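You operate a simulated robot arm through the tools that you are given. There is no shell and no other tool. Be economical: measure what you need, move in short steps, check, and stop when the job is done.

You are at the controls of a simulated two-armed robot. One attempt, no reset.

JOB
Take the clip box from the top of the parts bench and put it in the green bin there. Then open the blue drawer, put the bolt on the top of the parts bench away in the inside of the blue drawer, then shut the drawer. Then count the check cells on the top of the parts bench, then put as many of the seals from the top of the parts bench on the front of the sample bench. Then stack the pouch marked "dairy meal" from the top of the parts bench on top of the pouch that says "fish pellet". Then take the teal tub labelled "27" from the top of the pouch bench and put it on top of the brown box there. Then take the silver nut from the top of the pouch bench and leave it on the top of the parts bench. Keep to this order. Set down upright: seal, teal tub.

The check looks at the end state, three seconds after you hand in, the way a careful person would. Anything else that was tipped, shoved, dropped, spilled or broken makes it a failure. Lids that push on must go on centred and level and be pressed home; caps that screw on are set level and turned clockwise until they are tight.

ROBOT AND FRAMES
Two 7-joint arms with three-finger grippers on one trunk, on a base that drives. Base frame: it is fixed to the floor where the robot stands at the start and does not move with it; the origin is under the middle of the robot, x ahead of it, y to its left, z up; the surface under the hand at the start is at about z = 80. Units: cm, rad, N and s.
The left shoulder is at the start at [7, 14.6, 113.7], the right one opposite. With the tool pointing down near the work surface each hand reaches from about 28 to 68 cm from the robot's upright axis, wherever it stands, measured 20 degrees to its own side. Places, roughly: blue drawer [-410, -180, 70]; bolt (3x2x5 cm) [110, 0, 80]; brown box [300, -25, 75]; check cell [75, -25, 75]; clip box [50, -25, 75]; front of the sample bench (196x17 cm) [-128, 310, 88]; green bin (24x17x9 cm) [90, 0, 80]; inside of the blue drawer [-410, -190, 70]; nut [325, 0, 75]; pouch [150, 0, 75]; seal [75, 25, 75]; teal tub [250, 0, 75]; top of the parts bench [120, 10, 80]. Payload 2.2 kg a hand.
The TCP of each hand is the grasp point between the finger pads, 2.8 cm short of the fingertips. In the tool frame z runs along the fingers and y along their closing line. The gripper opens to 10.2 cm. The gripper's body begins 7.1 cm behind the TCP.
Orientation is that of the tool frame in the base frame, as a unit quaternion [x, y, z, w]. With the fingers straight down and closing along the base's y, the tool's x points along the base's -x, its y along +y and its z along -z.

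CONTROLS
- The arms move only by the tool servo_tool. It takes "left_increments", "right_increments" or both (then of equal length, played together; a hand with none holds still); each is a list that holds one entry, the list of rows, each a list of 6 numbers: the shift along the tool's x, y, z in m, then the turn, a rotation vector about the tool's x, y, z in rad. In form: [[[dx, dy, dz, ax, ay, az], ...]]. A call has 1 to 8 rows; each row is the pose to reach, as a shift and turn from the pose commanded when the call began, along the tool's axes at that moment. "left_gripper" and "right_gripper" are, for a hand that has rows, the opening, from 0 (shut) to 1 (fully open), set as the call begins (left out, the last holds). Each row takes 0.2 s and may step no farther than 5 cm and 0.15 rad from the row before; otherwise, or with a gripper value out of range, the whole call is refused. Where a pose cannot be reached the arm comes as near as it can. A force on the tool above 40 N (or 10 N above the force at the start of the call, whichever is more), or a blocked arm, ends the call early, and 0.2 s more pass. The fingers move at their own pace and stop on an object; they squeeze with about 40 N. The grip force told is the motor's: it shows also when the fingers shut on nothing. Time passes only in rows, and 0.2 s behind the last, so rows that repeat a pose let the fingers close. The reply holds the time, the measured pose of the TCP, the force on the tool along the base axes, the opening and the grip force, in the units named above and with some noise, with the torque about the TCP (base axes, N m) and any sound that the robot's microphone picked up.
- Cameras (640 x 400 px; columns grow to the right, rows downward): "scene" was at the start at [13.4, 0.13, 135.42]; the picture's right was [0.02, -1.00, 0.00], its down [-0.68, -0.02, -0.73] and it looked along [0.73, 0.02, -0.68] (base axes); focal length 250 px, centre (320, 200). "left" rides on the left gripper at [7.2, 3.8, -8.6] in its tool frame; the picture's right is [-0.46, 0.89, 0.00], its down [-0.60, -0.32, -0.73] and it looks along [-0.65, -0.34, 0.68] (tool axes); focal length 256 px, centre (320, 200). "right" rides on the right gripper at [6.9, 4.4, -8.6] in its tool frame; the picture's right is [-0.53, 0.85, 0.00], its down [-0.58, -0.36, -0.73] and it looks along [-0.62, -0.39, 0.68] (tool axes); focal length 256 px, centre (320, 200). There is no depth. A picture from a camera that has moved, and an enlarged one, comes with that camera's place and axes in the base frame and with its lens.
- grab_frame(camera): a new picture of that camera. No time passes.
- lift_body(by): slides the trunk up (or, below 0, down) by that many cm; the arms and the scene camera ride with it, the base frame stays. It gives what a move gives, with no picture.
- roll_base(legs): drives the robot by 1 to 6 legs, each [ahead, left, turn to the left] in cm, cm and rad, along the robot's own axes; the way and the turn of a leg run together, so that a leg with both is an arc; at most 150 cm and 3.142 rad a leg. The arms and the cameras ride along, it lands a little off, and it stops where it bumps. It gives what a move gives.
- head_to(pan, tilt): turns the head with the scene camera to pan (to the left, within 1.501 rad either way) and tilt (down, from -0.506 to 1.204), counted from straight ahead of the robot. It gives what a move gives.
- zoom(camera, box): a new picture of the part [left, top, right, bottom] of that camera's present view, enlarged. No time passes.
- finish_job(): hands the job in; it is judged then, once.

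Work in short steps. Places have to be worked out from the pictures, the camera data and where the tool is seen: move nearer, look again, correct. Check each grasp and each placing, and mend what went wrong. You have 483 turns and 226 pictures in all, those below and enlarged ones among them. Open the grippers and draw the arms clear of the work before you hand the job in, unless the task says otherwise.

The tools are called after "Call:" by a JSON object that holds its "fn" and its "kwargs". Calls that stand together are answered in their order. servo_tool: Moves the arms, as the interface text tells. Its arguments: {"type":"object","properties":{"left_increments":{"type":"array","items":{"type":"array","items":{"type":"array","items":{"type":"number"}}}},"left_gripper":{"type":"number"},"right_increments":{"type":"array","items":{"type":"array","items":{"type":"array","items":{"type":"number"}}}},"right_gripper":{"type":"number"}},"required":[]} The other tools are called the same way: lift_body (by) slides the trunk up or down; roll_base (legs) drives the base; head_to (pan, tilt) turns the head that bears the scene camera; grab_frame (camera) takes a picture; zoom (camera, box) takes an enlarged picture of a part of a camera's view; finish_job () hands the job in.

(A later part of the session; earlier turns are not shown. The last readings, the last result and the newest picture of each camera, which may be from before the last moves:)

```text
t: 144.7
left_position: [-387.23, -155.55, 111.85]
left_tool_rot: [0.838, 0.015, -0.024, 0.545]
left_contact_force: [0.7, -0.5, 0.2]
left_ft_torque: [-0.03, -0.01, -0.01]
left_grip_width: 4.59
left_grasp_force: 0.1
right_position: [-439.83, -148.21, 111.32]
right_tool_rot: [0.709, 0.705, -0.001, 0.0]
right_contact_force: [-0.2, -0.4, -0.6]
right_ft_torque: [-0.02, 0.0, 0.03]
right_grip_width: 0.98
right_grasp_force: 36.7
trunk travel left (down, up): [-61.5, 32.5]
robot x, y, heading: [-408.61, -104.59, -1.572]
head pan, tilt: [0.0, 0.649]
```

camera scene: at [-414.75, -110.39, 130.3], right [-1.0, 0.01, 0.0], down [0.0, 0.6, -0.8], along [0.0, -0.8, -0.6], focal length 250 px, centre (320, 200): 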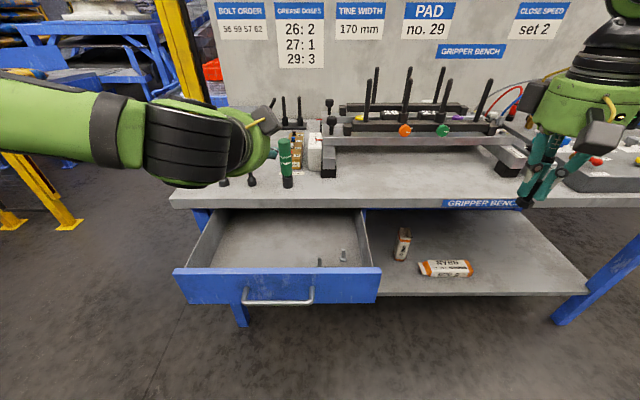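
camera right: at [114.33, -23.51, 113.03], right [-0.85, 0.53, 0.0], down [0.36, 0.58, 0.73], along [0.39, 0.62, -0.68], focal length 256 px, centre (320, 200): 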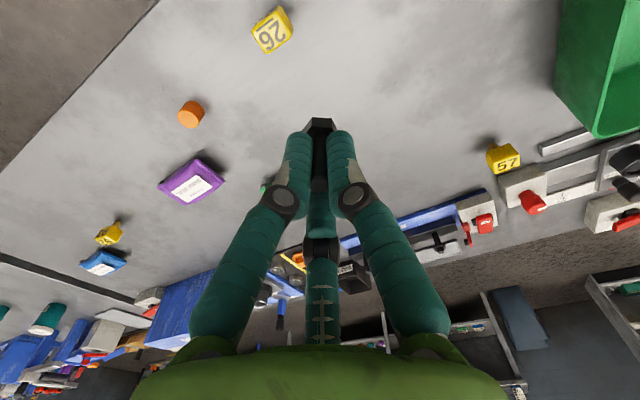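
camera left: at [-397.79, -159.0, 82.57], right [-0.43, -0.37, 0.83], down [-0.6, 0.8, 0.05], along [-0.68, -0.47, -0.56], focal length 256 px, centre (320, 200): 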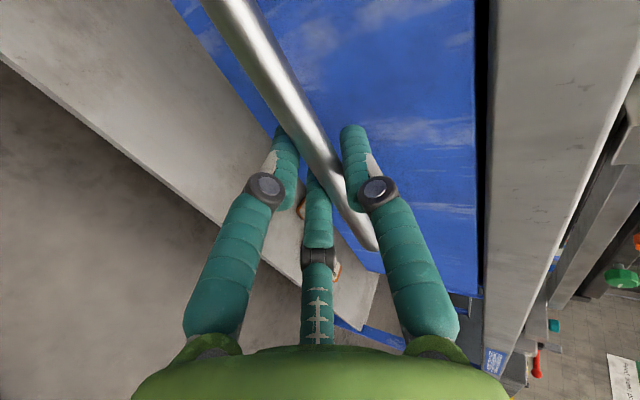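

Move the right hand over the free part of the drawer [-405,-160.5].

Call:
{"fn": "servo_tool", "kwargs": {"right_increments": [[[-0.015, 0.0435, 0, 0, 0, 0], [-0.03, 0.087, 0, 0, 0, 0], [-0.046, 0.1305, 0, 0, 0, 0], [-0.062, 0.174, 0, 0, 0, 0], [-0.078, 0.2175, 0, 0, 0, 0], [-0.093, 0.261, 0, 0, 0, 0], [-0.108, 0.3045, 0, 0, 0, 0], [-0.122, 0.348, 0, 0, 0, 0]]]}}

Call:
{"fn": "grab_frame", "kwargs": {"camera": "scene"}}

```text
t: 146.5
left_position: [-387.31, -155.51, 111.78]
left_tool_rot: [0.838, 0.015, -0.024, 0.544]
left_contact_force: [-0.1, 0.8, -1.0]
left_ft_torque: [-0.01, -0.01, -0.01]
left_grip_width: 4.59
left_grasp_force: 0.0
right_position: [-407.24, -159.17, 111.0]
right_tool_rot: [0.708, 0.706, -0.001, 0.0]
right_contact_force: [0.2, 0.6, 0.2]
right_ft_torque: [-0.01, -0.01, -0.01]
right_grip_width: 0.93
right_grasp_force: 37.2
right hand out of reach, approached as far as the arm can: row 8
trunk travel left (down, up): [-61.5, 32.5]
robot x, y, heading: [-408.84, -104.55, -1.574]
head pan, tilt: [0.0, 0.649]
```

```text
165 pictures are left
camera scene: at [-408.7, -118.44, 130.3], right [-1.0, 0.0, 0.0], down [0.0, 0.6, -0.8], along [0.0, -0.8, -0.6], focal length 250 px, centre (320, 200)
```

scene: 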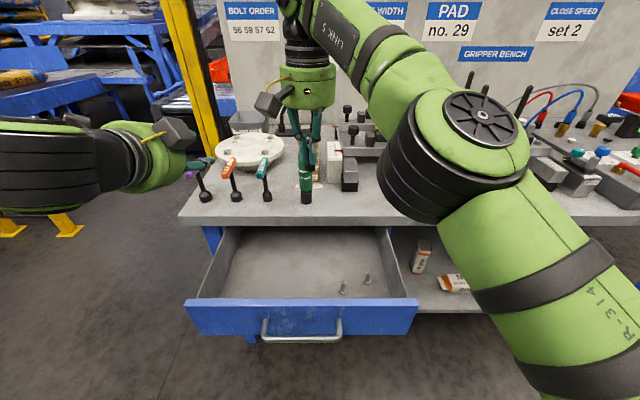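

Lower trunk 20 cm, keeping posture, then finish with the arm.

Call:
{"fn": "lift_body", "kwargs": {"by": -20}}

Call:
{"fn": "grab_frame", "kwargs": {"camera": "scene"}}

Call:
{"fn": "grab_frame", "kwargs": {"camera": "right"}}

```text
t: 148.7
left_position: [-387.47, -155.51, 91.72]
left_tool_rot: [0.838, 0.015, -0.025, 0.545]
left_contact_force: [-0.4, -0.2, -0.4]
left_ft_torque: [0.0, 0.0, -0.03]
left_grip_width: 4.58
left_grasp_force: 0.1
right_position: [-407.37, -159.28, 91.04]
right_tool_rot: [0.709, 0.705, 0.0, 0.0]
right_contact_force: [-0.4, 0.8, 1.0]
right_ft_torque: [-0.02, 0.02, 0.01]
right_grip_width: 0.98
right_grasp_force: 37.2
trunk travel left (down, up): [-41.5, 52.5]
robot x, y, heading: [-408.79, -104.92, -1.577]
head pan, tilt: [0.0, 0.649]
```

```text
164 pictures are left
camera scene: at [-408.8, -118.5, 110.3], right [-1.0, 0.0, 0.0], down [0.0, 0.6, -0.8], along [0.0, -0.8, -0.6], focal length 250 px, centre (320, 200)
```

scene: 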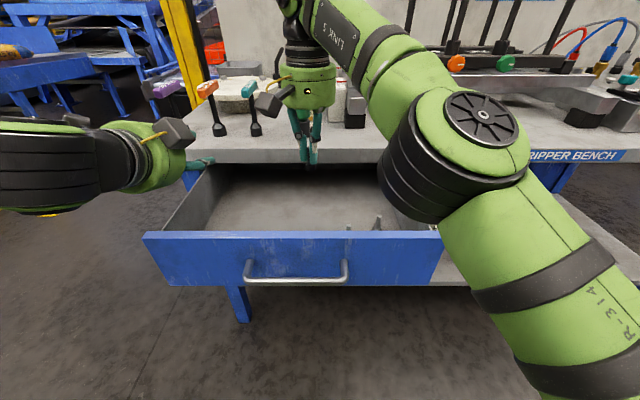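

```text
163 pictures are left
camera right: at [-402.89, -152.39, 99.75], right [0.84, -0.54, 0.0], down [-0.37, -0.57, 0.73], along [-0.39, -0.62, -0.68], focal length 256 px, centre (320, 200)
```

right: 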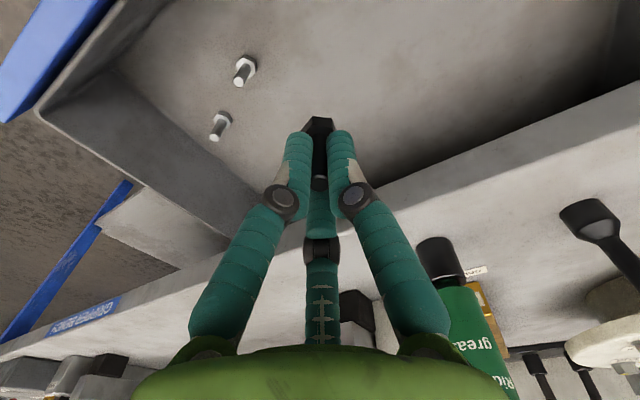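

Descend into the drawer.

Call:
{"fn": "servo_tool", "kwargs": {"right_increments": [[[0.005, 0, 0.04, 0, 0, 0], [0.005, 0, 0.08, 0, 0, 0], [0.005, 0, 0.12, 0, 0, 0], [0.005, 0, 0.15, 0, 0, 0], [0.005, 0, 0.155, 0, 0, 0]]]}}

Call:
{"fn": "grab_frame", "kwargs": {"camera": "right"}}

```text
t: 149.8
left_position: [-387.33, -155.56, 91.75]
left_tool_rot: [0.838, 0.015, -0.025, 0.544]
left_contact_force: [-0.1, 0.3, 0.4]
left_ft_torque: [-0.03, 0.01, -0.01]
left_grip_width: 4.59
left_grasp_force: 0.0
right_position: [-407.29, -158.8, 75.69]
right_tool_rot: [0.71, 0.704, 0.0, 0.0]
right_contact_force: [0.7, 0.1, -0.5]
right_ft_torque: [-0.02, -0.01, 0.0]
right_grip_width: 0.98
right_grasp_force: 36.9
trunk travel left (down, up): [-41.5, 52.5]
robot x, y, heading: [-408.62, -104.9, -1.576]
head pan, tilt: [0.0, 0.649]
```

```text
162 pictures are left
camera right: at [-402.81, -151.99, 84.34], right [0.84, -0.54, 0.0], down [-0.37, -0.57, 0.73], along [-0.39, -0.62, -0.68], focal length 256 px, centre (320, 200)
```

right: 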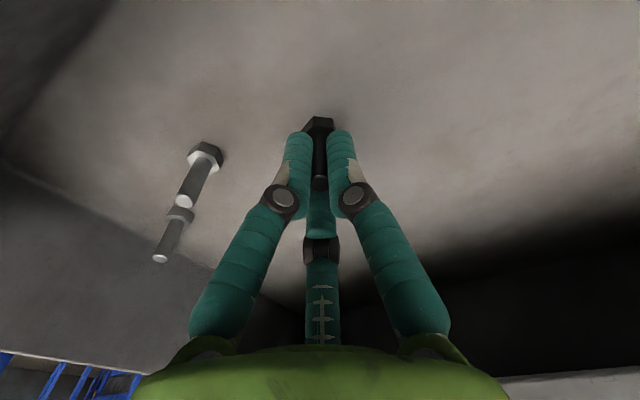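

Near the floor. Lower slowly to feel contact.

Call:
{"fn": "servo_tool", "kwargs": {"right_increments": [[[0, 0, 0.004, 0, 0, 0], [0, 0, 0.008, 0, 0, 0], [0, 0, 0.012, 0, 0, 0]]]}}

```text
t: 150.7
left_position: [-387.48, -155.5, 91.78]
left_tool_rot: [0.839, 0.015, -0.025, 0.544]
left_contact_force: [-0.6, 0.0, 0.0]
left_ft_torque: [0.0, -0.03, 0.01]
left_grip_width: 4.58
left_grasp_force: 0.1
right_position: [-407.31, -158.75, 74.47]
right_tool_rot: [0.709, 0.705, 0.0, 0.0]
right_contact_force: [0.3, -0.1, 2.5]
right_ft_torque: [-0.02, 0.06, -0.01]
right_grip_width: 0.98
right_grasp_force: 36.8
trunk travel left (down, up): [-41.5, 52.5]
robot x, y, heading: [-409.0, -104.56, -1.578]
head pan, tilt: [0.0, 0.649]
```

Contact begins (2.5 N). Press a hair more, release slightly and rise.

Call:
{"fn": "servo_tool", "kwargs": {"right_increments": [[[0, 0, 0.001, 0, 0, 0], [0, 0, 0.001, 0, 0, 0]]]}}

Call:
{"fn": "servo_tool", "kwargs": {"right_increments": [[[0, 0, 0, 0, 0, 0], [0, 0, 0, 0, 0, 0], [0, 0, -0.03, 0, 0, 0], [0, 0, -0.06, 0, 0, 0], [0, 0, -0.1, 0, 0, 0], [0, 0, -0.14, 0, 0, 0], [0, 0, -0.18, 0, 0, 0]]], "right_gripper": 0.4}}

Call:
{"fn": "grab_frame", "kwargs": {"camera": "right"}}

```text
t: 151.2
left_position: [-387.39, -155.44, 91.87]
left_tool_rot: [0.838, 0.015, -0.025, 0.545]
left_contact_force: [0.8, 0.1, 0.4]
left_ft_torque: [-0.01, -0.01, -0.04]
left_grip_width: 4.58
left_grasp_force: 0.0
right_position: [-407.26, -158.76, 74.51]
right_tool_rot: [0.709, 0.705, 0.0, 0.001]
right_contact_force: [1.2, -0.5, 7.1]
right_ft_torque: [0.03, -0.03, -0.02]
right_grip_width: 0.98
right_grasp_force: 36.9
trunk travel left (down, up): [-41.5, 52.5]
robot x, y, heading: [-408.82, -104.78, -1.57]
head pan, tilt: [0.0, 0.649]
```

```text
t: 152.8
left_position: [-387.21, -155.33, 91.71]
left_tool_rot: [0.838, 0.015, -0.025, 0.545]
left_contact_force: [0.8, 0.2, 0.2]
left_ft_torque: [0.0, -0.02, -0.02]
left_grip_width: 4.57
left_grasp_force: 0.0
right_position: [-407.31, -158.46, 92.45]
right_tool_rot: [0.707, 0.707, -0.002, 0.0]
right_contact_force: [1.4, 0.4, 0.0]
right_ft_torque: [0.0, 0.03, 0.01]
right_grip_width: 4.09
right_grasp_force: 0.0
trunk travel left (down, up): [-41.5, 52.5]
robot x, y, heading: [-409.19, -105.01, -1.574]
head pan, tilt: [0.0, 0.649]
```

```text
161 pictures are left
camera right: at [-402.88, -151.6, 101.03], right [0.84, -0.54, 0.0], down [-0.36, -0.57, 0.73], along [-0.39, -0.62, -0.68], focal length 256 px, centre (320, 200)
```

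right: 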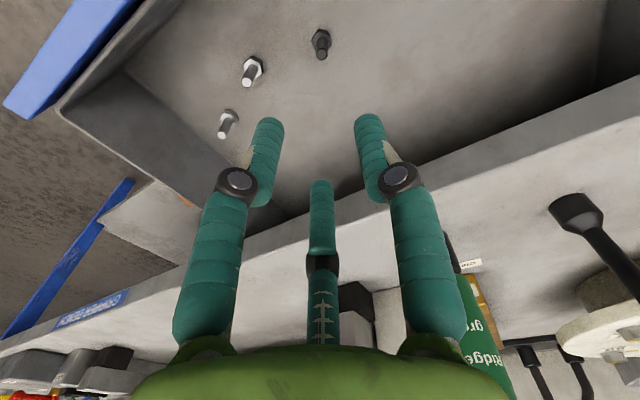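

Bolt stands in the drawer. Back off 30 cm, then position the closed left fingers to push the handle bar.

Call:
{"fn": "roll_base", "kwargs": {"legs": [[-30, 0, 0]]}}

Call:
{"fn": "servo_tool", "kwargs": {"left_increments": [[[-0.04, 0, 0, 0, 0, 0], [-0.08, 0, 0, 0, 0, 0], [-0.12, 0, 0, 0, 0, 0], [-0.16, -0.02, 0.01, 0, 0, 0], [-0.175, -0.06, 0.02, 0, 0, 0], [-0.175, -0.1, 0.04, 0, 0, 0], [-0.175, -0.13, 0.05, 0, 0, 0]]], "left_gripper": 0}}

Call:
{"fn": "grab_frame", "kwargs": {"camera": "scene"}}

```text
t: 154.9
left_position: [-387.45, -126.46, 91.81]
left_tool_rot: [0.838, 0.012, -0.026, 0.545]
left_contact_force: [0.0, -0.1, 0.3]
left_ft_torque: [0.01, -0.02, 0.01]
left_grip_width: 4.6
left_grasp_force: 0.1
right_position: [-407.64, -129.56, 92.36]
right_tool_rot: [0.712, 0.703, 0.001, 0.001]
right_contact_force: [-0.3, 1.2, -0.8]
right_ft_torque: [-0.05, -0.02, 0.0]
right_grip_width: 4.08
right_grasp_force: 0.1
trunk travel left (down, up): [-41.5, 52.5]
robot x, y, heading: [-408.68, -75.35, -1.579]
head pan, tilt: [0.0, 0.649]
```

```text
t: 156.5
left_position: [-405.98, -125.71, 78.77]
left_tool_rot: [0.838, 0.011, -0.027, 0.544]
left_contact_force: [-0.5, -0.1, -0.5]
left_ft_torque: [-0.03, 0.01, -0.01]
left_grip_width: 0.22
left_grasp_force: 31.7
right_position: [-407.71, -129.59, 92.25]
right_tool_rot: [0.711, 0.703, 0.0, 0.001]
right_contact_force: [0.7, 0.2, -0.5]
right_ft_torque: [0.0, -0.01, 0.01]
right_grip_width: 4.07
right_grasp_force: 0.1
trunk travel left (down, up): [-41.5, 52.5]
robot x, y, heading: [-409.01, -75.63, -1.582]
head pan, tilt: [0.0, 0.649]
```

```text
160 pictures are left
camera scene: at [-408.73, -89.37, 110.29], right [-1.0, 0.01, 0.0], down [0.01, 0.6, -0.8], along [-0.01, -0.8, -0.6], focal length 250 px, centre (320, 200)
```

scene: 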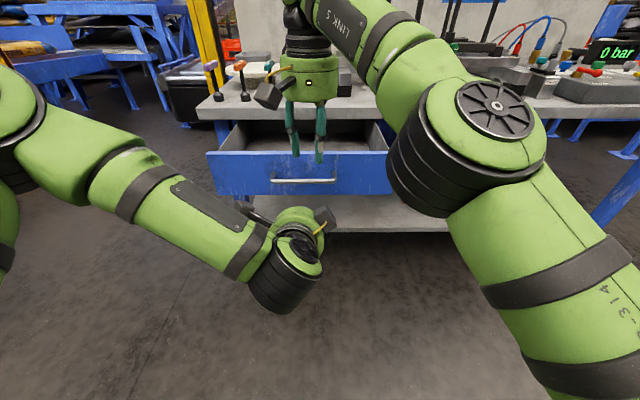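

Move the right hand away to its side; lower the left a bit to z≈77.

Call:
{"fn": "servo_tool", "kwargs": {"right_increments": [[[0, -0.02, -0.03, 0, 0, 0], [0, -0.06, -0.05, 0, 0, 0], [0, -0.1, -0.07, 0, 0, 0], [0.0, -0.145, -0.08, 0, 0, 0], [0.0, -0.19, -0.09, 0, 0, 0], [0.0, -0.235, -0.1, 0, 0, 0], [0.0, -0.28, -0.1, 0, 0, 0]]], "left_increments": [[[0, 0, 0, 0, 0, 0], [0, 0, 0, 0, 0, 0], [0.004, -0.005, 0.002, 0, 0, 0], [0.008, -0.01, 0.004, 0, 0, 0], [0.012, -0.015, 0.006, 0, 0, 0], [0.012, -0.0165, 0.007, 0, 0, 0], [0.012, -0.0165, 0.007, 0, 0, 0]]]}}

Call:
{"fn": "roll_base", "kwargs": {"legs": [[20, 0, 0]]}}

Call:
{"fn": "grab_frame", "kwargs": {"camera": "scene"}}

```text
t: 158.1
left_position: [-404.88, -125.61, 76.87]
left_tool_rot: [0.839, 0.012, -0.026, 0.544]
left_contact_force: [-0.3, 0.0, 0.2]
left_ft_torque: [0.01, -0.03, 0.03]
left_grip_width: 0.22
left_grasp_force: 31.5
right_position: [-434.79, -127.67, 101.42]
right_tool_rot: [0.712, 0.702, 0.0, 0.002]
right_contact_force: [-0.5, 0.2, 0.1]
right_ft_torque: [0.02, -0.03, 0.02]
right_grip_width: 4.1
right_grasp_force: 0.1
right hand out of reach, approached as far as the arm can: row 1, 2, 3, 5, 6, 7
trunk travel left (down, up): [-41.5, 52.5]
robot x, y, heading: [-408.36, -75.41, -1.58]
head pan, tilt: [0.0, 0.649]
```

```text
t: 159.7
left_position: [-404.99, -145.65, 76.97]
left_tool_rot: [0.838, 0.012, -0.027, 0.544]
left_contact_force: [0.0, -0.9, -0.8]
left_ft_torque: [0.03, -0.03, -0.01]
left_grip_width: 0.22
left_grasp_force: 31.3
right_position: [-435.06, -147.68, 101.56]
right_tool_rot: [0.712, 0.703, -0.001, 0.002]
right_contact_force: [-0.4, 0.0, 0.0]
right_ft_torque: [0.03, 0.01, -0.01]
right_grip_width: 4.11
right_grasp_force: 0.0
trunk travel left (down, up): [-41.5, 52.5]
robot x, y, heading: [-409.07, -95.53, -1.581]
head pan, tilt: [0.0, 0.649]
```

```text
159 pictures are left
camera scene: at [-408.9, -109.42, 110.28], right [-1.0, 0.01, 0.0], down [0.01, 0.6, -0.8], along [-0.01, -0.8, -0.6], focal length 250 px, centre (320, 200)
```

scene: 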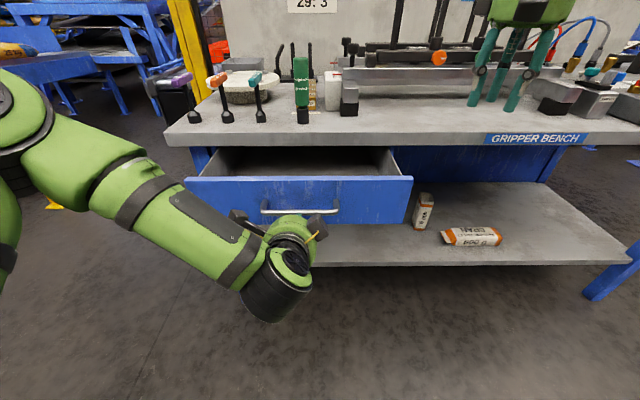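

Continue 15 cm.

Call:
{"fn": "roll_base", "kwargs": {"legs": [[15, 0, 0]]}}

Call:
{"fn": "grab_frame", "kwargs": {"camera": "scene"}}

Call:
{"fn": "grab_frame", "kwargs": {"camera": "left"}}

```text
t: 161.0
left_position: [-404.84, -160.52, 76.91]
left_tool_rot: [0.839, 0.013, -0.025, 0.544]
left_contact_force: [1.0, 0.0, 0.2]
left_ft_torque: [0.01, 0.01, -0.04]
left_grip_width: 0.2
left_grasp_force: 31.5
right_position: [-434.97, -162.76, 101.55]
right_tool_rot: [0.71, 0.704, -0.002, 0.0]
right_contact_force: [-0.4, -0.1, 0.7]
right_ft_torque: [0.06, -0.02, -0.03]
right_grip_width: 4.08
right_grasp_force: 0.0
trunk travel left (down, up): [-41.5, 52.5]
robot x, y, heading: [-408.99, -110.79, -1.58]
head pan, tilt: [0.0, 0.649]
```

```text
158 pictures are left
camera scene: at [-408.95, -124.26, 110.28], right [-1.0, 0.01, 0.0], down [0.0, 0.6, -0.8], along [0.0, -0.8, -0.6], focal length 250 px, centre (320, 200)
```

scene: 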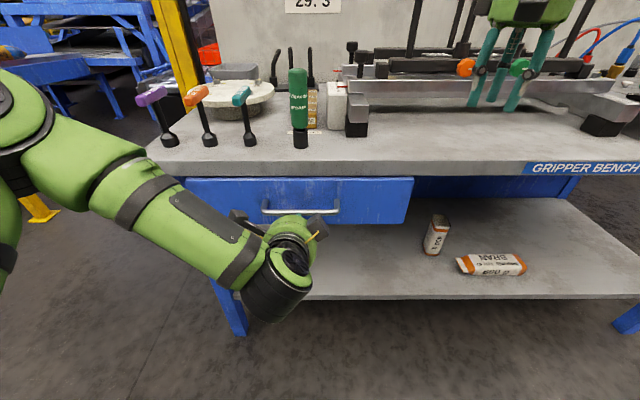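

```text
157 pictures are left
camera left: at [-397.17, -154.05, 83.58], right [-0.42, -0.36, 0.83], down [-0.6, 0.8, 0.04], along [-0.68, -0.48, -0.55], focal length 256 px, centre (320, 200)
```

left: 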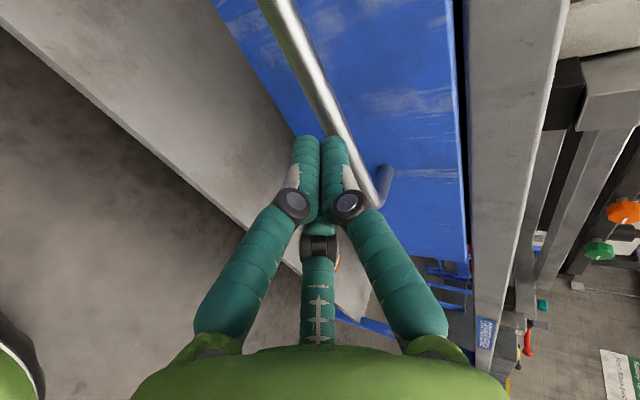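

Drawer nearly closed. Push the last bit with the arm.

Call:
{"fn": "servo_tool", "kwargs": {"left_increments": [[[0, 0.004, 0.009, 0, 0, 0], [0, 0.008, 0.018, 0, 0, 0], [0, 0.011, 0.0245, 0, 0, 0], [0, 0.013, 0.03, 0, 0, 0], [0, 0.015, 0.034, 0, 0, 0], [0, 0.017, 0.038, 0, 0, 0]]]}}

Call:
{"fn": "zoom", "kwargs": {"camera": "scene", "box": [160, 150, 430, 250]}}

```text
t: 162.2
left_position: [-404.83, -162.98, 77.09]
left_tool_rot: [0.84, 0.011, -0.027, 0.542]
left_contact_force: [5.2, 22.6, 12.0]
left_ft_torque: [-0.1, -0.17, 0.29]
left_grip_width: 0.59
left_grasp_force: 30.9
right_position: [-434.71, -162.15, 101.78]
right_tool_rot: [0.71, 0.705, -0.003, 0.003]
right_contact_force: [-0.4, -0.1, -0.5]
right_ft_torque: [-0.03, 0.0, 0.02]
right_grip_width: 4.08
right_grasp_force: 0.1
trunk travel left (down, up): [-41.5, 52.5]
robot x, y, heading: [-409.0, -110.09, -1.576]
head pan, tilt: [0.0, 0.649]
stopped in row 5 (left hand): the force on the tool passed its limit at 44 N (the readings are from after the stop); the commanded pose is now the measured one
```

```text
2.37 times, centred on (295, 200) of scene
camera zoom: at [-408.82, -123.58, 110.39], right [-1.0, 0.0, 0.0], down [0.0, 0.6, -0.8], along [0.0, -0.8, -0.6], focal length 591 px, centre (379, 200)
```

zoom: 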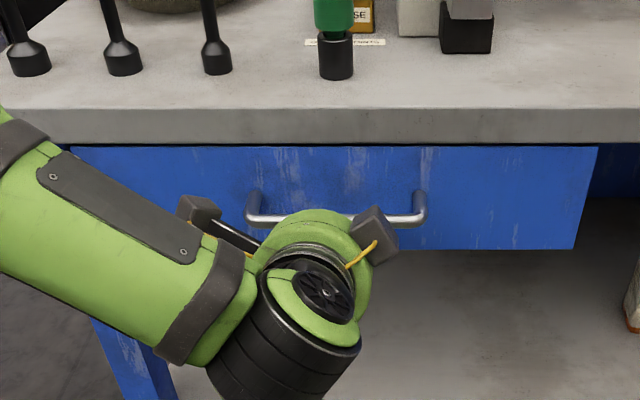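

Drawer hit its stop where expected. Retract left hand, back away, look.

Call:
{"fn": "servo_tool", "kwargs": {"left_increments": [[[0, 0, -0.03, 0, 0, 0], [0, 0, -0.06, 0, 0, 0]]]}}

Call:
{"fn": "roll_base", "kwargs": {"legs": [[-40, 0, 0]]}}

Call:
{"fn": "grab_frame", "kwargs": {"camera": "scene"}}

```text
t: 162.8
left_position: [-404.79, -158.04, 79.01]
left_tool_rot: [0.842, 0.012, -0.026, 0.539]
left_contact_force: [-0.1, 0.7, -0.7]
left_ft_torque: [0.01, 0.04, -0.01]
left_grip_width: 0.2
left_grasp_force: 31.1
right_position: [-434.82, -162.54, 101.45]
right_tool_rot: [0.71, 0.704, -0.002, 0.002]
right_contact_force: [1.1, -0.3, -0.1]
right_ft_torque: [0.02, 0.0, 0.01]
right_grip_width: 4.08
right_grasp_force: 0.0
trunk travel left (down, up): [-41.5, 52.5]
robot x, y, heading: [-408.92, -110.43, -1.578]
head pan, tilt: [0.0, 0.649]
```

```text
t: 165.3
left_position: [-404.8, -117.98, 79.04]
left_tool_rot: [0.842, 0.008, -0.027, 0.539]
left_contact_force: [0.2, 0.4, 0.6]
left_ft_torque: [0.02, 0.01, -0.01]
left_grip_width: 0.23
left_grasp_force: 31.5
right_position: [-434.85, -122.27, 101.58]
right_tool_rot: [0.712, 0.702, -0.001, 0.002]
right_contact_force: [-0.1, -0.1, 0.2]
right_ft_torque: [-0.04, 0.01, 0.01]
right_grip_width: 4.1
right_grasp_force: 0.0
trunk travel left (down, up): [-41.5, 52.5]
robot x, y, heading: [-408.87, -69.99, -1.582]
head pan, tilt: [0.0, 0.649]
```

```text
155 pictures are left
camera scene: at [-408.7, -84.0, 110.29], right [-1.0, 0.01, 0.0], down [0.01, 0.6, -0.8], along [-0.01, -0.8, -0.6], focal length 250 px, centre (320, 200)
```

scene: 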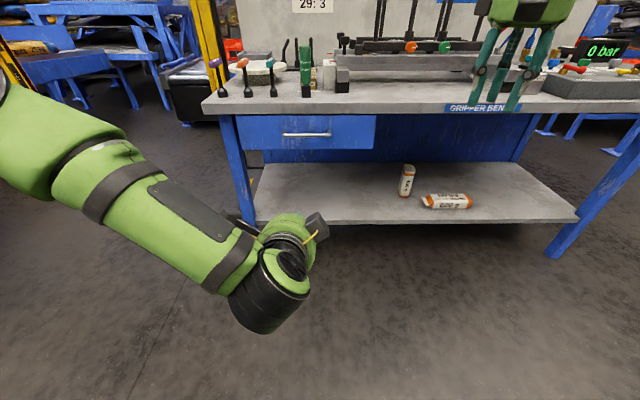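

Drawer is shut. Raise the trunk and bring the left hand back to pointing down.

Call:
{"fn": "lift_body", "kwargs": {"by": 26}}

Call:
{"fn": "servo_tool", "kwargs": {"left_increments": [[[0.02, 0, 0, 0.144, 0, 0], [0.04, 0, 0, 0.288, 0, 0], [0.06, 0, 0, 0.432, 0, 0], [0.08, 0, 0, 0.576, 0, 0], [0.1, 0, 0, 0.72, 0, 0], [0.12, 0, 0, 0.864, 0, 0], [0.14, 0, 0, 1.0, 0, 0], [0.16, 0, 0, 1.138, 0, 0]]]}}

Call:
{"fn": "servo_tool", "kwargs": {"left_increments": [[[0, 0, -0.02, 0, 0, -0.145], [0, 0, -0.04, 0, 0, -0.29], [0, 0, -0.06, 0, 0, -0.435], [0, 0, -0.08, 0, 0, -0.58], [0, 0, -0.08, 0, 0, -0.725], [0, 0, -0.08, 0, 0, -0.87], [0, 0, -0.08, 0, 0, -1.015], [0, 0, -0.08, 0, 0, -1.16]]]}}

Call:
{"fn": "servo_tool", "kwargs": {"left_increments": [[[0, 0, 0, 0, 0, -0.145], [0, 0, 0, 0, 0, -0.29], [0, 0, 0, 0, 0, -0.41], [0, 0, 0, 0, 0, -0.41]]], "left_gripper": 1}}

```text
t: 167.9
left_position: [-404.79, -118.03, 105.12]
left_tool_rot: [0.842, 0.008, -0.028, 0.539]
left_contact_force: [-0.2, 0.4, -0.3]
left_ft_torque: [0.0, 0.0, 0.01]
left_grip_width: 0.19
left_grasp_force: 31.9
right_position: [-434.89, -122.29, 127.51]
right_tool_rot: [0.713, 0.701, -0.001, 0.001]
right_contact_force: [-0.1, 0.5, 0.5]
right_ft_torque: [0.0, 0.01, -0.01]
right_grip_width: 4.07
right_grasp_force: 0.1
trunk travel left (down, up): [-67.5, 26.5]
robot x, y, heading: [-408.67, -70.41, -1.587]
head pan, tilt: [0.0, 0.649]
```

```text
t: 169.7
left_position: [-396.3, -100.71, 91.02]
left_tool_rot: [0.999, 0.0, -0.028, 0.024]
left_contact_force: [-0.2, 0.1, 0.1]
left_ft_torque: [-0.01, -0.03, -0.02]
left_grip_width: 0.22
left_grasp_force: 32.0
left hand out of reach, approached as far as the arm can: row 4, 5, 6, 7, 8
right_position: [-434.97, -122.16, 127.55]
right_tool_rot: [0.712, 0.702, -0.002, 0.002]
right_contact_force: [-0.2, -0.1, -0.2]
right_ft_torque: [-0.02, -0.05, -0.03]
right_grip_width: 4.11
right_grasp_force: 0.1
trunk travel left (down, up): [-67.5, 26.5]
robot x, y, heading: [-408.74, -70.7, -1.579]
head pan, tilt: [0.0, 0.649]
```

```text
t: 171.5
left_position: [-395.54, -100.56, 98.7]
left_tool_rot: [0.836, 0.548, -0.037, 0.006]
left_contact_force: [-0.2, -0.9, -1.1]
left_ft_torque: [0.04, -0.02, 0.0]
left_grip_width: 0.23
left_grasp_force: 31.5
right_position: [-434.92, -122.34, 127.5]
right_tool_rot: [0.713, 0.701, -0.002, 0.001]
right_contact_force: [0.0, -0.2, 0.5]
right_ft_torque: [-0.01, 0.01, 0.0]
right_grip_width: 4.1
right_grasp_force: 0.1
trunk travel left (down, up): [-67.5, 26.5]
robot x, y, heading: [-408.17, -70.33, -1.581]
head pan, tilt: [0.0, 0.649]
```

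```text
t: 172.5
left_position: [-395.39, -100.56, 98.85]
left_tool_rot: [0.707, 0.707, -0.038, -0.003]
left_contact_force: [1.0, -0.1, -0.2]
left_ft_torque: [0.0, 0.0, 0.02]
left_grip_width: 10.2
left_grasp_force: 0.1
right_position: [-434.85, -122.32, 127.55]
right_tool_rot: [0.713, 0.701, -0.001, 0.002]
right_contact_force: [0.5, -0.1, -0.1]
right_ft_torque: [0.01, -0.01, -0.03]
right_grip_width: 4.08
right_grasp_force: 0.1
trunk travel left (down, up): [-67.5, 26.5]
robot x, y, heading: [-408.91, -70.8, -1.583]
head pan, tilt: [0.0, 0.649]
```

Correct residual tilt and move left hand to a ready position.

Call:
{"fn": "servo_tool", "kwargs": {"left_increments": [[[-0.03, 0.015, -0.025, -0.02, 0.02, 0], [-0.06, 0.03, -0.05, -0.04, 0.04, 0], [-0.09, 0.045, -0.075, -0.058, 0.05, 0], [-0.12, 0.06, -0.1, -0.058, 0.05, 0], [-0.15, 0.075, -0.125, -0.058, 0.05, 0], [-0.18, 0.09, -0.15, -0.058, 0.05, 0], [-0.2, 0.1, -0.15, -0.058, 0.05, 0]]]}}

Call:
{"fn": "grab_frame", "kwargs": {"camera": "scene"}}

```text
t: 174.1
left_position: [-384.46, -119.91, 114.24]
left_tool_rot: [0.707, 0.707, 0.002, 0.001]
left_contact_force: [0.0, -0.6, -0.8]
left_ft_torque: [0.01, 0.03, 0.01]
left_grip_width: 10.23
left_grasp_force: 0.1
right_position: [-434.85, -122.43, 127.5]
right_tool_rot: [0.712, 0.702, -0.001, 0.001]
right_contact_force: [0.6, -0.4, -0.1]
right_ft_torque: [0.01, 0.03, -0.02]
right_grip_width: 4.08
right_grasp_force: 0.0
trunk travel left (down, up): [-67.5, 26.5]
robot x, y, heading: [-408.38, -70.25, -1.582]
head pan, tilt: [0.0, 0.649]
```

```text
154 pictures are left
camera scene: at [-408.67, -84.12, 136.28], right [-1.0, 0.01, 0.0], down [0.01, 0.61, -0.8], along [-0.01, -0.8, -0.61], focal length 250 px, centre (320, 200)
```

scene: 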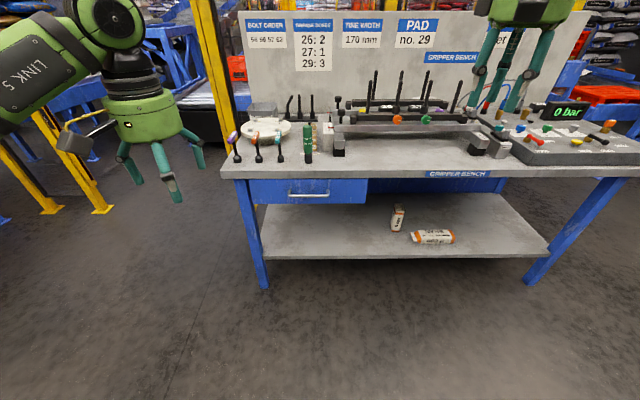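

Now head back to the parts bench by the same route.

Call:
{"fn": "roll_base", "kwargs": {"legs": [[0, 0, 0.011], [0, 107, 0], [-140, 0, 0], [-135, 0, 0], [0, 0, 1.571]]}}

Call:
{"fn": "head_to", "kwargs": {"pan": 0.3, "tilt": 0.3}}

Call:
{"fn": "grab_frame", "kwargs": {"camera": "scene"}}

```text
t: 196.8
left_position: [-249.26, 229.92, 114.12]
left_tool_rot: [-0.002, 1.0, 0.002, 0.0]
left_contact_force: [-0.3, -0.3, -0.4]
left_ft_torque: [-0.02, 0.01, -0.03]
left_grip_width: 10.18
left_grasp_force: 0.1
right_position: [-246.51, 179.55, 127.43]
right_tool_rot: [0.005, 1.0, 0.001, 0.002]
right_contact_force: [-0.8, -1.1, -0.8]
right_ft_torque: [-0.01, 0.02, 0.03]
right_grip_width: 4.07
right_grasp_force: 0.0
trunk travel left (down, up): [-67.5, 26.5]
robot x, y, heading: [-298.82, 205.6, -0.004]
head pan, tilt: [0.0, 0.649]
```

```text
t: 197.6
left_position: [-249.36, 229.87, 114.19]
left_tool_rot: [-0.002, 1.0, 0.002, 0.0]
left_contact_force: [0.1, 0.6, 0.0]
left_ft_torque: [0.02, 0.02, 0.01]
left_grip_width: 10.17
left_grasp_force: 0.2
right_position: [-246.55, 179.63, 127.57]
right_tool_rot: [0.005, 1.0, 0.001, 0.002]
right_contact_force: [-0.7, 0.2, -0.5]
right_ft_torque: [-0.03, -0.01, -0.02]
right_grip_width: 4.05
right_grasp_force: 0.1
trunk travel left (down, up): [-67.5, 26.5]
robot x, y, heading: [-298.6, 205.75, -0.009]
head pan, tilt: [0.3, 0.3]
```

```text
153 pictures are left
camera scene: at [-284.59, 208.14, 139.46], right [0.29, -0.96, 0.0], down [-0.28, -0.09, -0.95], along [0.91, 0.28, -0.3], focal length 250 px, centre (320, 200)
```

scene: 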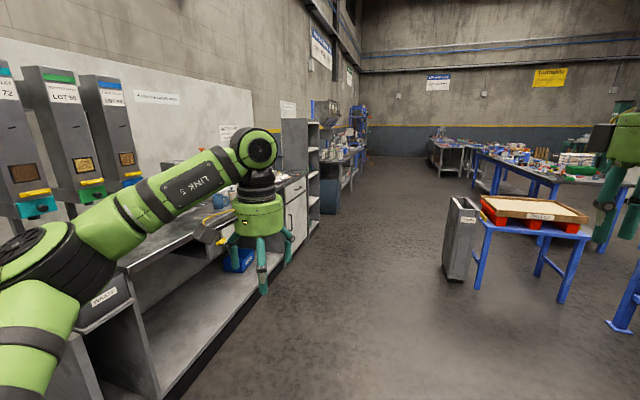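

Corridor clear. Drive ahead to x≈28.

Call:
{"fn": "roll_base", "kwargs": {"legs": [[0, 0, 0.007], [110, 0, 0], [110, 0, 0], [107, 0, 0]]}}

Call:
{"fn": "head_to", "kwargs": {"pan": -0.8, "tilt": 0.3}}

Call:
{"fn": "grab_frame", "kwargs": {"camera": "scene"}}

```text
t: 213.9
left_position: [76.41, 236.02, 114.25]
left_tool_rot: [-0.017, 1.0, 0.002, 0.0]
left_contact_force: [0.2, 0.2, 0.6]
left_ft_torque: [-0.04, 0.01, -0.01]
left_grip_width: 10.22
left_grasp_force: 0.1
right_position: [80.72, 185.84, 127.38]
right_tool_rot: [-0.011, 1.0, 0.0, 0.002]
right_contact_force: [-0.4, 0.9, -0.6]
right_ft_torque: [-0.01, 0.01, -0.01]
right_grip_width: 4.08
right_grasp_force: 0.0
trunk travel left (down, up): [-67.5, 26.5]
robot x, y, heading: [27.73, 209.87, 0.029]
head pan, tilt: [0.3, 0.3]
```

```text
t: 215.2
left_position: [76.37, 236.01, 114.29]
left_tool_rot: [-0.018, 1.0, 0.002, 0.0]
left_contact_force: [0.5, -0.3, 0.5]
left_ft_torque: [0.02, 0.02, 0.01]
left_grip_width: 10.21
left_grasp_force: 0.1
right_position: [80.62, 185.79, 127.4]
right_tool_rot: [-0.011, 1.0, 0.002, 0.002]
right_contact_force: [0.0, -0.2, 0.8]
right_ft_torque: [0.03, -0.01, -0.01]
right_grip_width: 4.06
right_grasp_force: 0.1
trunk travel left (down, up): [-67.5, 26.5]
robot x, y, heading: [27.76, 209.58, 0.025]
head pan, tilt: [-0.799, 0.3]
```

```text
152 pictures are left
camera scene: at [39.58, 203.56, 139.47], right [-0.7, -0.72, 0.0], down [-0.21, 0.21, -0.96], along [0.68, -0.67, -0.3], focal length 250 px, centre (320, 200)
```

scene: 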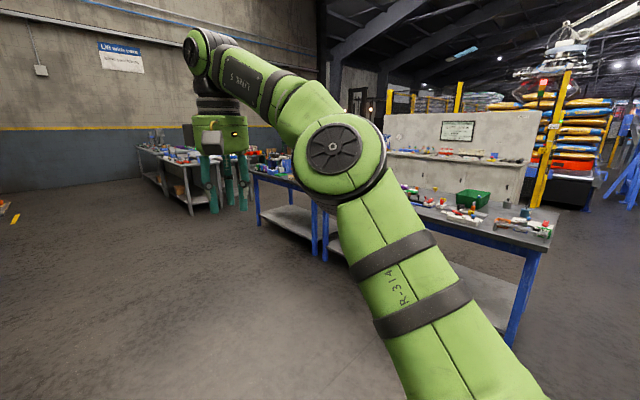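

View the parts bench from its +y side to count check cells: go to ~[100,110] facing −y.

Call:
{"fn": "roll_base", "kwargs": {"legs": [[0, 0, -1.6], [0, 75, 0], [100, 0, 0]]}}

Call:
{"fn": "head_to", "kwargs": {"pan": 0, "tilt": 0.7}}

Call:
{"fn": "grab_frame", "kwargs": {"camera": "scene"}}

```text
t: 228.1
left_position: [126.03, 57.9, 114.24]
left_tool_rot: [0.707, 0.707, 0.001, 0.001]
left_contact_force: [0.0, -0.7, -0.1]
left_ft_torque: [0.01, 0.01, 0.0]
left_grip_width: 10.23
left_grasp_force: 0.0
right_position: [75.52, 55.59, 127.5]
right_tool_rot: [0.713, 0.701, -0.002, 0.003]
right_contact_force: [-0.2, 0.2, 0.2]
right_ft_torque: [0.02, 0.02, 0.01]
right_grip_width: 4.06
right_grasp_force: 0.1
trunk travel left (down, up): [-67.5, 26.5]
robot x, y, heading: [101.55, 107.71, -1.582]
head pan, tilt: [-0.799, 0.3]
```

```text
t: 229.2
left_position: [125.96, 57.73, 114.18]
left_tool_rot: [0.708, 0.706, 0.001, 0.0]
left_contact_force: [0.6, -0.5, 0.5]
left_ft_torque: [-0.02, 0.0, -0.01]
left_grip_width: 10.2
left_grasp_force: 0.1
right_position: [75.54, 55.47, 127.4]
right_tool_rot: [0.713, 0.701, -0.001, 0.002]
right_contact_force: [-0.5, 0.0, 0.8]
right_ft_torque: [0.02, -0.01, -0.01]
right_grip_width: 4.07
right_grasp_force: 0.1
trunk travel left (down, up): [-67.5, 26.5]
robot x, y, heading: [101.96, 107.3, -1.578]
head pan, tilt: [0.0, 0.7]
```

```text
151 pictures are left
camera scene: at [101.77, 93.86, 135.86], right [-1.0, 0.01, 0.0], down [0.01, 0.64, -0.77], along [-0.01, -0.77, -0.64], focal length 250 px, centre (320, 200)
```

scene: 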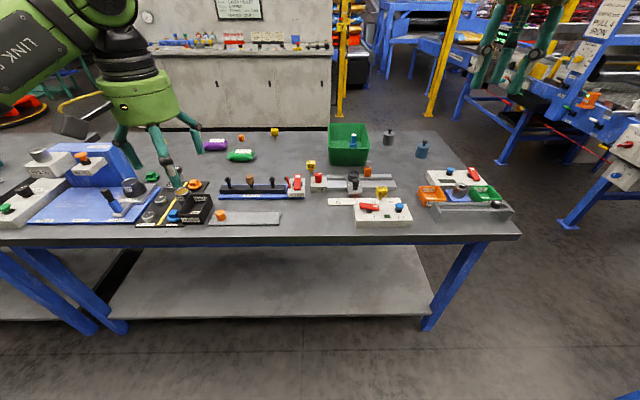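

Call:
{"fn": "zoom", "kwargs": {"camera": "scene", "box": [0, 120, 260, 240]}}

Call:
{"fn": "zoom", "kwargs": {"camera": "scene", "box": [290, 120, 530, 240]}}

```text
2.46 times, centred on (130, 180) of scene
camera zoom: at [101.77, 93.86, 135.86], right [-1.0, 0.01, 0.0], down [0.01, 0.64, -0.77], along [-0.01, -0.77, -0.64], focal length 614 px, centre (788, 249)
```

zoom: 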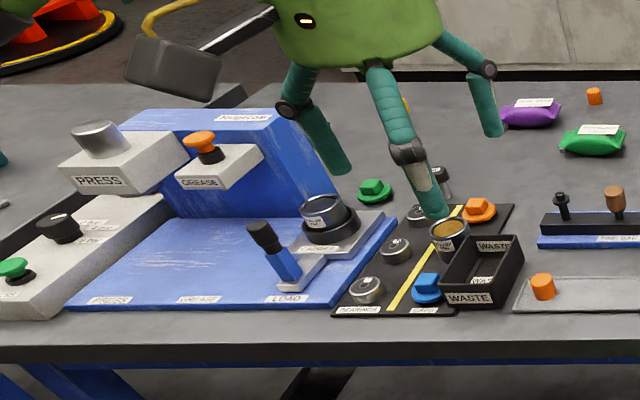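

```text
2.67 times, centred on (410, 180) of scene
camera zoom: at [101.77, 93.86, 135.86], right [-1.0, 0.01, 0.0], down [0.01, 0.64, -0.77], along [-0.01, -0.77, -0.64], focal length 665 px, centre (80, 253)
```

zoom: 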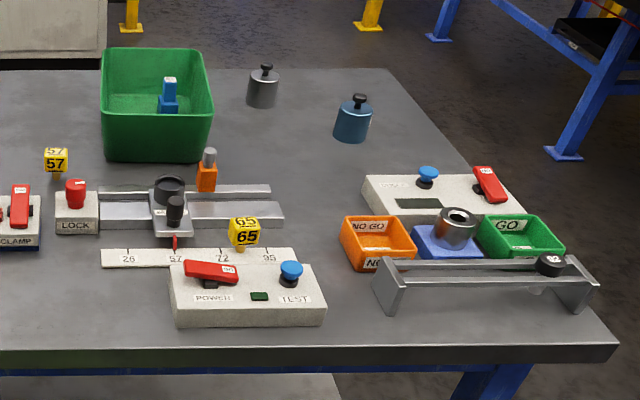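

Only two check cells (12.0 %, 13.5 %) → two seals. I'll take seals 26 and 92 (isolated) from the −y side. Drive back around the bench end.

Call:
{"fn": "roll_base", "kwargs": {"legs": [[0, -80, 0.008], [25, 0, 0], [0, -10, 0], [95, 0, 0]]}}

```text
t: 240.2
left_position: [32.14, -61.19, 114.31]
left_tool_rot: [0.716, 0.698, 0.0, 0.001]
left_contact_force: [0.1, 0.2, -0.2]
left_ft_torque: [0.02, -0.01, -0.01]
left_grip_width: 10.21
left_grasp_force: 0.0
right_position: [-18.39, -62.56, 127.54]
right_tool_rot: [0.721, 0.693, -0.002, 0.002]
right_contact_force: [0.4, 0.2, 0.2]
right_ft_torque: [-0.01, 0.0, 0.0]
right_grip_width: 4.08
right_grasp_force: 0.0
trunk travel left (down, up): [-67.5, 26.5]
robot x, y, heading: [9.36, -10.72, -1.609]
head pan, tilt: [0.0, 0.7]
```

Continue to the −y aisle.

Call:
{"fn": "roll_base", "kwargs": {"legs": [[0, 0, 0.038], [72, 0, 0], [0, 0, 1.571], [130, 0, 0], [0, 0, 1.571]]}}

Call:
{"fn": "grab_frame", "kwargs": {"camera": "scene"}}

```text
t: 258.3
left_position: [113.4, -34.15, 114.26]
left_tool_rot: [-0.707, 0.707, 0.002, -0.001]
left_contact_force: [0.1, 0.0, 0.1]
left_ft_torque: [0.0, 0.03, 0.02]
left_grip_width: 10.22
left_grasp_force: 0.0
right_position: [163.82, -31.65, 127.57]
right_tool_rot: [-0.703, 0.711, 0.002, 0.002]
right_contact_force: [0.4, 0.0, 0.0]
right_ft_torque: [-0.01, 0.02, -0.03]
right_grip_width: 4.06
right_grasp_force: 0.1
trunk travel left (down, up): [-67.5, 26.5]
robot x, y, heading: [137.51, -83.83, 1.563]
head pan, tilt: [0.0, 0.7]
```

```text
148 pictures are left
camera scene: at [137.93, -70.3, 135.86], right [1.0, -0.01, 0.0], down [-0.01, -0.64, -0.76], along [0.01, 0.76, -0.64], focal length 250 px, centre (320, 200)
```

scene: 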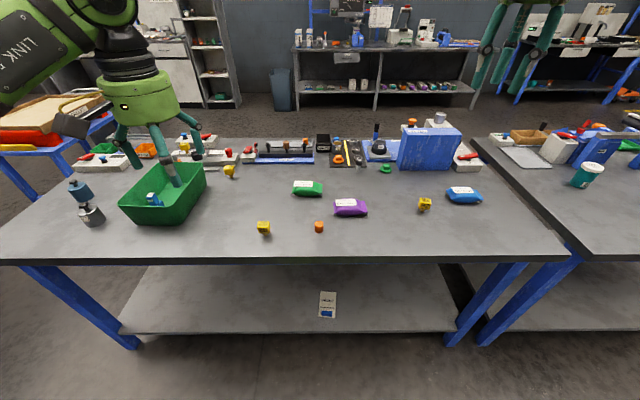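

Zoom to read pouches and check for more check cells.

Call:
{"fn": "zoom", "kwargs": {"camera": "scene", "box": [240, 130, 500, 250]}}

Call:
{"fn": "zoom", "kwargs": {"camera": "scene", "box": [270, 170, 380, 240]}}

Call:
{"fn": "zoom", "kwargs": {"camera": "scene", "box": [400, 170, 500, 230]}}

```text
2.46 times, centred on (370, 190) of scene
camera zoom: at [137.93, -70.3, 135.86], right [1.0, -0.01, 0.0], down [-0.01, -0.64, -0.76], along [0.01, 0.76, -0.64], focal length 614 px, centre (197, 225)
```

zoom: 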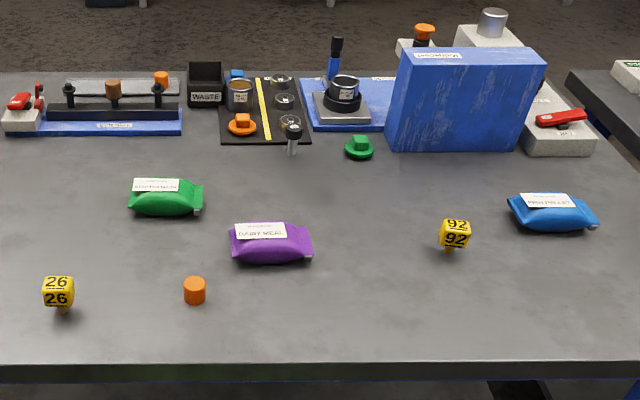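

```text
5.71 times, centred on (325, 205) of scene
camera zoom: at [137.93, -70.3, 135.86], right [1.0, -0.01, 0.0], down [-0.01, -0.64, -0.76], along [0.01, 0.76, -0.64], focal length 1426 px, centre (291, 171)
```

zoom: 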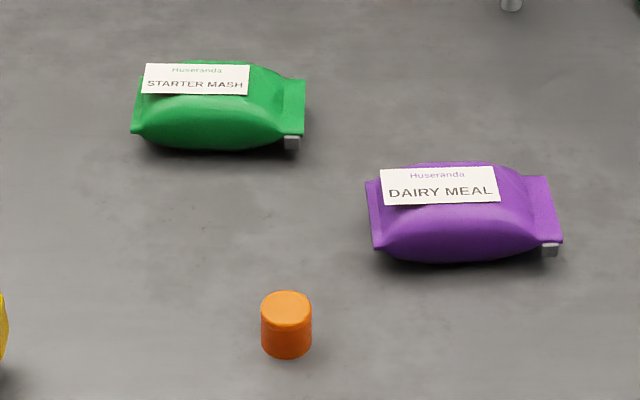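

```text
6.40 times, centred on (450, 200) of scene
camera zoom: at [137.93, -70.3, 135.86], right [1.0, -0.01, 0.0], down [-0.01, -0.64, -0.76], along [0.01, 0.76, -0.64], focal length 1597 px, centre (-512, 200)
```

zoom: 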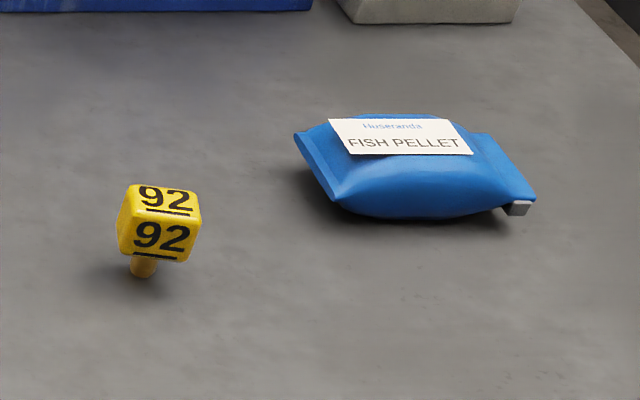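

Labels clear. Move closer: ahead 20, right 8, then hand positions.

Call:
{"fn": "roll_base", "kwargs": {"legs": [[20, -8, 0.008]]}}

Call:
{"fn": "head_to", "kwargs": {"pan": 0, "tilt": 0.85}}

Call:
{"fn": "grab_frame", "kwargs": {"camera": "scene"}}

```text
t: 259.9
left_position: [120.58, -14.78, 114.29]
left_tool_rot: [0.712, -0.702, -0.001, 0.001]
left_contact_force: [-0.4, -0.2, 0.7]
left_ft_torque: [0.01, -0.04, -0.01]
left_grip_width: 10.18
left_grasp_force: 0.0
right_position: [170.93, -11.58, 127.62]
right_tool_rot: [0.707, -0.707, -0.002, -0.002]
right_contact_force: [-0.2, -0.4, -1.0]
right_ft_torque: [0.02, 0.01, -0.02]
right_grip_width: 4.07
right_grasp_force: 0.0
trunk travel left (down, up): [-67.5, 26.5]
robot x, y, heading: [145.5, -63.89, 1.578]
head pan, tilt: [0.0, 0.7]
```

```text
t: 260.6
left_position: [120.63, -14.57, 114.26]
left_tool_rot: [0.712, -0.702, -0.001, 0.002]
left_contact_force: [0.5, 0.9, 0.7]
left_ft_torque: [-0.02, 0.0, -0.02]
left_grip_width: 10.18
left_grasp_force: 0.1
right_position: [171.06, -11.36, 127.56]
right_tool_rot: [0.708, -0.706, -0.002, 0.0]
right_contact_force: [-0.3, 0.3, -0.4]
right_ft_torque: [-0.02, 0.0, 0.0]
right_grip_width: 4.09
right_grasp_force: 0.0
trunk travel left (down, up): [-67.5, 26.5]
robot x, y, heading: [145.29, -63.64, 1.575]
head pan, tilt: [0.0, 0.85]
```

```text
144 pictures are left
camera scene: at [145.74, -50.97, 134.62], right [1.0, 0.01, 0.0], down [0.0, -0.75, -0.66], along [0.0, 0.66, -0.75], focal length 250 px, centre (320, 200)
```

scene: 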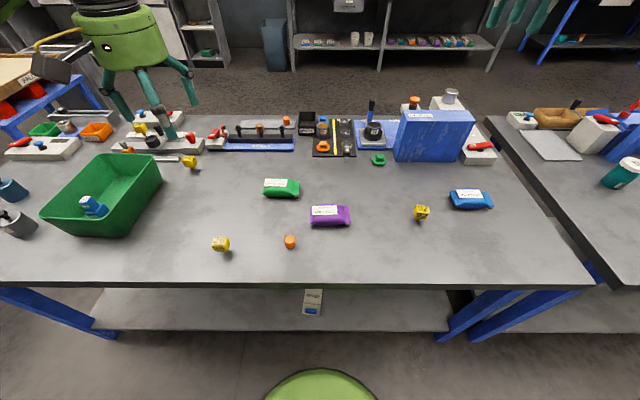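

Seal 26 ≈ [122.5,-19.9], seal 92 ≈ [171.8,-10.7]. Lower both hands above them to z≈97 and look.

Call:
{"fn": "servo_tool", "kwargs": {"left_increments": [[[0.015, -0.005, 0.01, 0, 0, 0], [0.03, -0.01, 0.03, 0, 0, 0], [0.045, -0.015, 0.06, 0, 0, 0], [0.053, -0.019, 0.09, 0, 0, 0], [0.053, -0.019, 0.12, 0, 0, 0], [0.053, -0.019, 0.15, 0, 0, 0], [0.053, -0.019, 0.17, 0, 0, 0], [0.053, -0.019, 0.17, 0, 0, 0]]], "right_increments": [[[-0.007, -0.008, 0.04, 0, 0, 0], [-0.007, -0.008, 0.08, 0, 0, 0], [-0.007, -0.008, 0.12, 0, 0, 0], [-0.007, -0.008, 0.16, 0, 0, 0], [-0.007, -0.008, 0.2, 0, 0, 0], [-0.007, -0.008, 0.24, 0, 0, 0], [-0.007, -0.008, 0.28, 0, 0, 0], [-0.007, -0.008, 0.305, 0, 0, 0]]], "left_gripper": 0.7, "right_gripper": 0.7}}

Call:
{"fn": "grab_frame", "kwargs": {"camera": "left"}}

Call:
{"fn": "grab_frame", "kwargs": {"camera": "right"}}

```text
t: 262.4
left_position: [122.65, -20.09, 97.28]
left_tool_rot: [0.713, -0.701, -0.001, 0.0]
left_contact_force: [1.0, -1.0, 0.2]
left_ft_torque: [0.01, -0.04, -0.01]
left_grip_width: 7.16
left_grasp_force: 0.1
right_position: [171.92, -10.45, 97.05]
right_tool_rot: [0.708, -0.707, -0.003, -0.002]
right_contact_force: [-0.1, 0.1, -0.4]
right_ft_torque: [-0.02, 0.0, 0.02]
right_grip_width: 7.1
right_grasp_force: 0.1
trunk travel left (down, up): [-67.5, 26.5]
robot x, y, heading: [145.92, -63.92, 1.575]
head pan, tilt: [0.0, 0.85]
```

```text
143 pictures are left
camera left: at [119.03, -27.11, 105.9], right [-0.89, 0.45, 0.0], down [0.31, 0.61, 0.73], along [0.33, 0.65, -0.68], focal length 256 px, centre (320, 200)
```

left: 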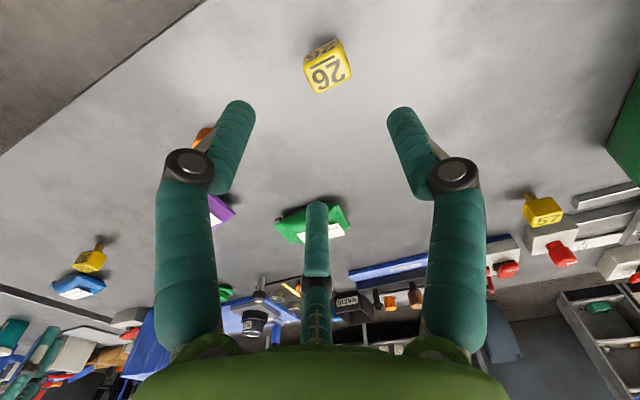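

```text
142 pictures are left
camera right: at [167.56, -17.4, 105.63], right [-0.85, 0.53, 0.0], down [0.36, 0.57, 0.73], along [0.39, 0.62, -0.68], focal length 256 px, centre (320, 200)
```

right: 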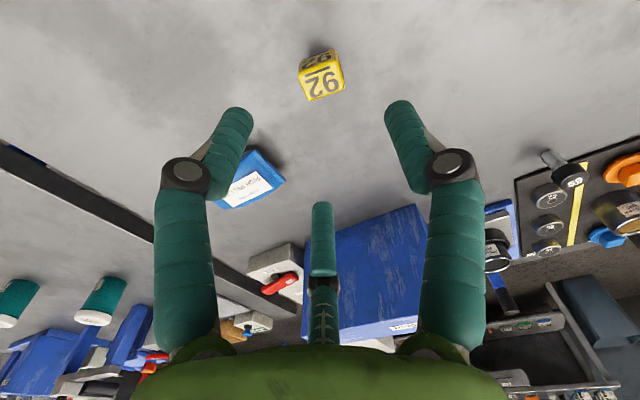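

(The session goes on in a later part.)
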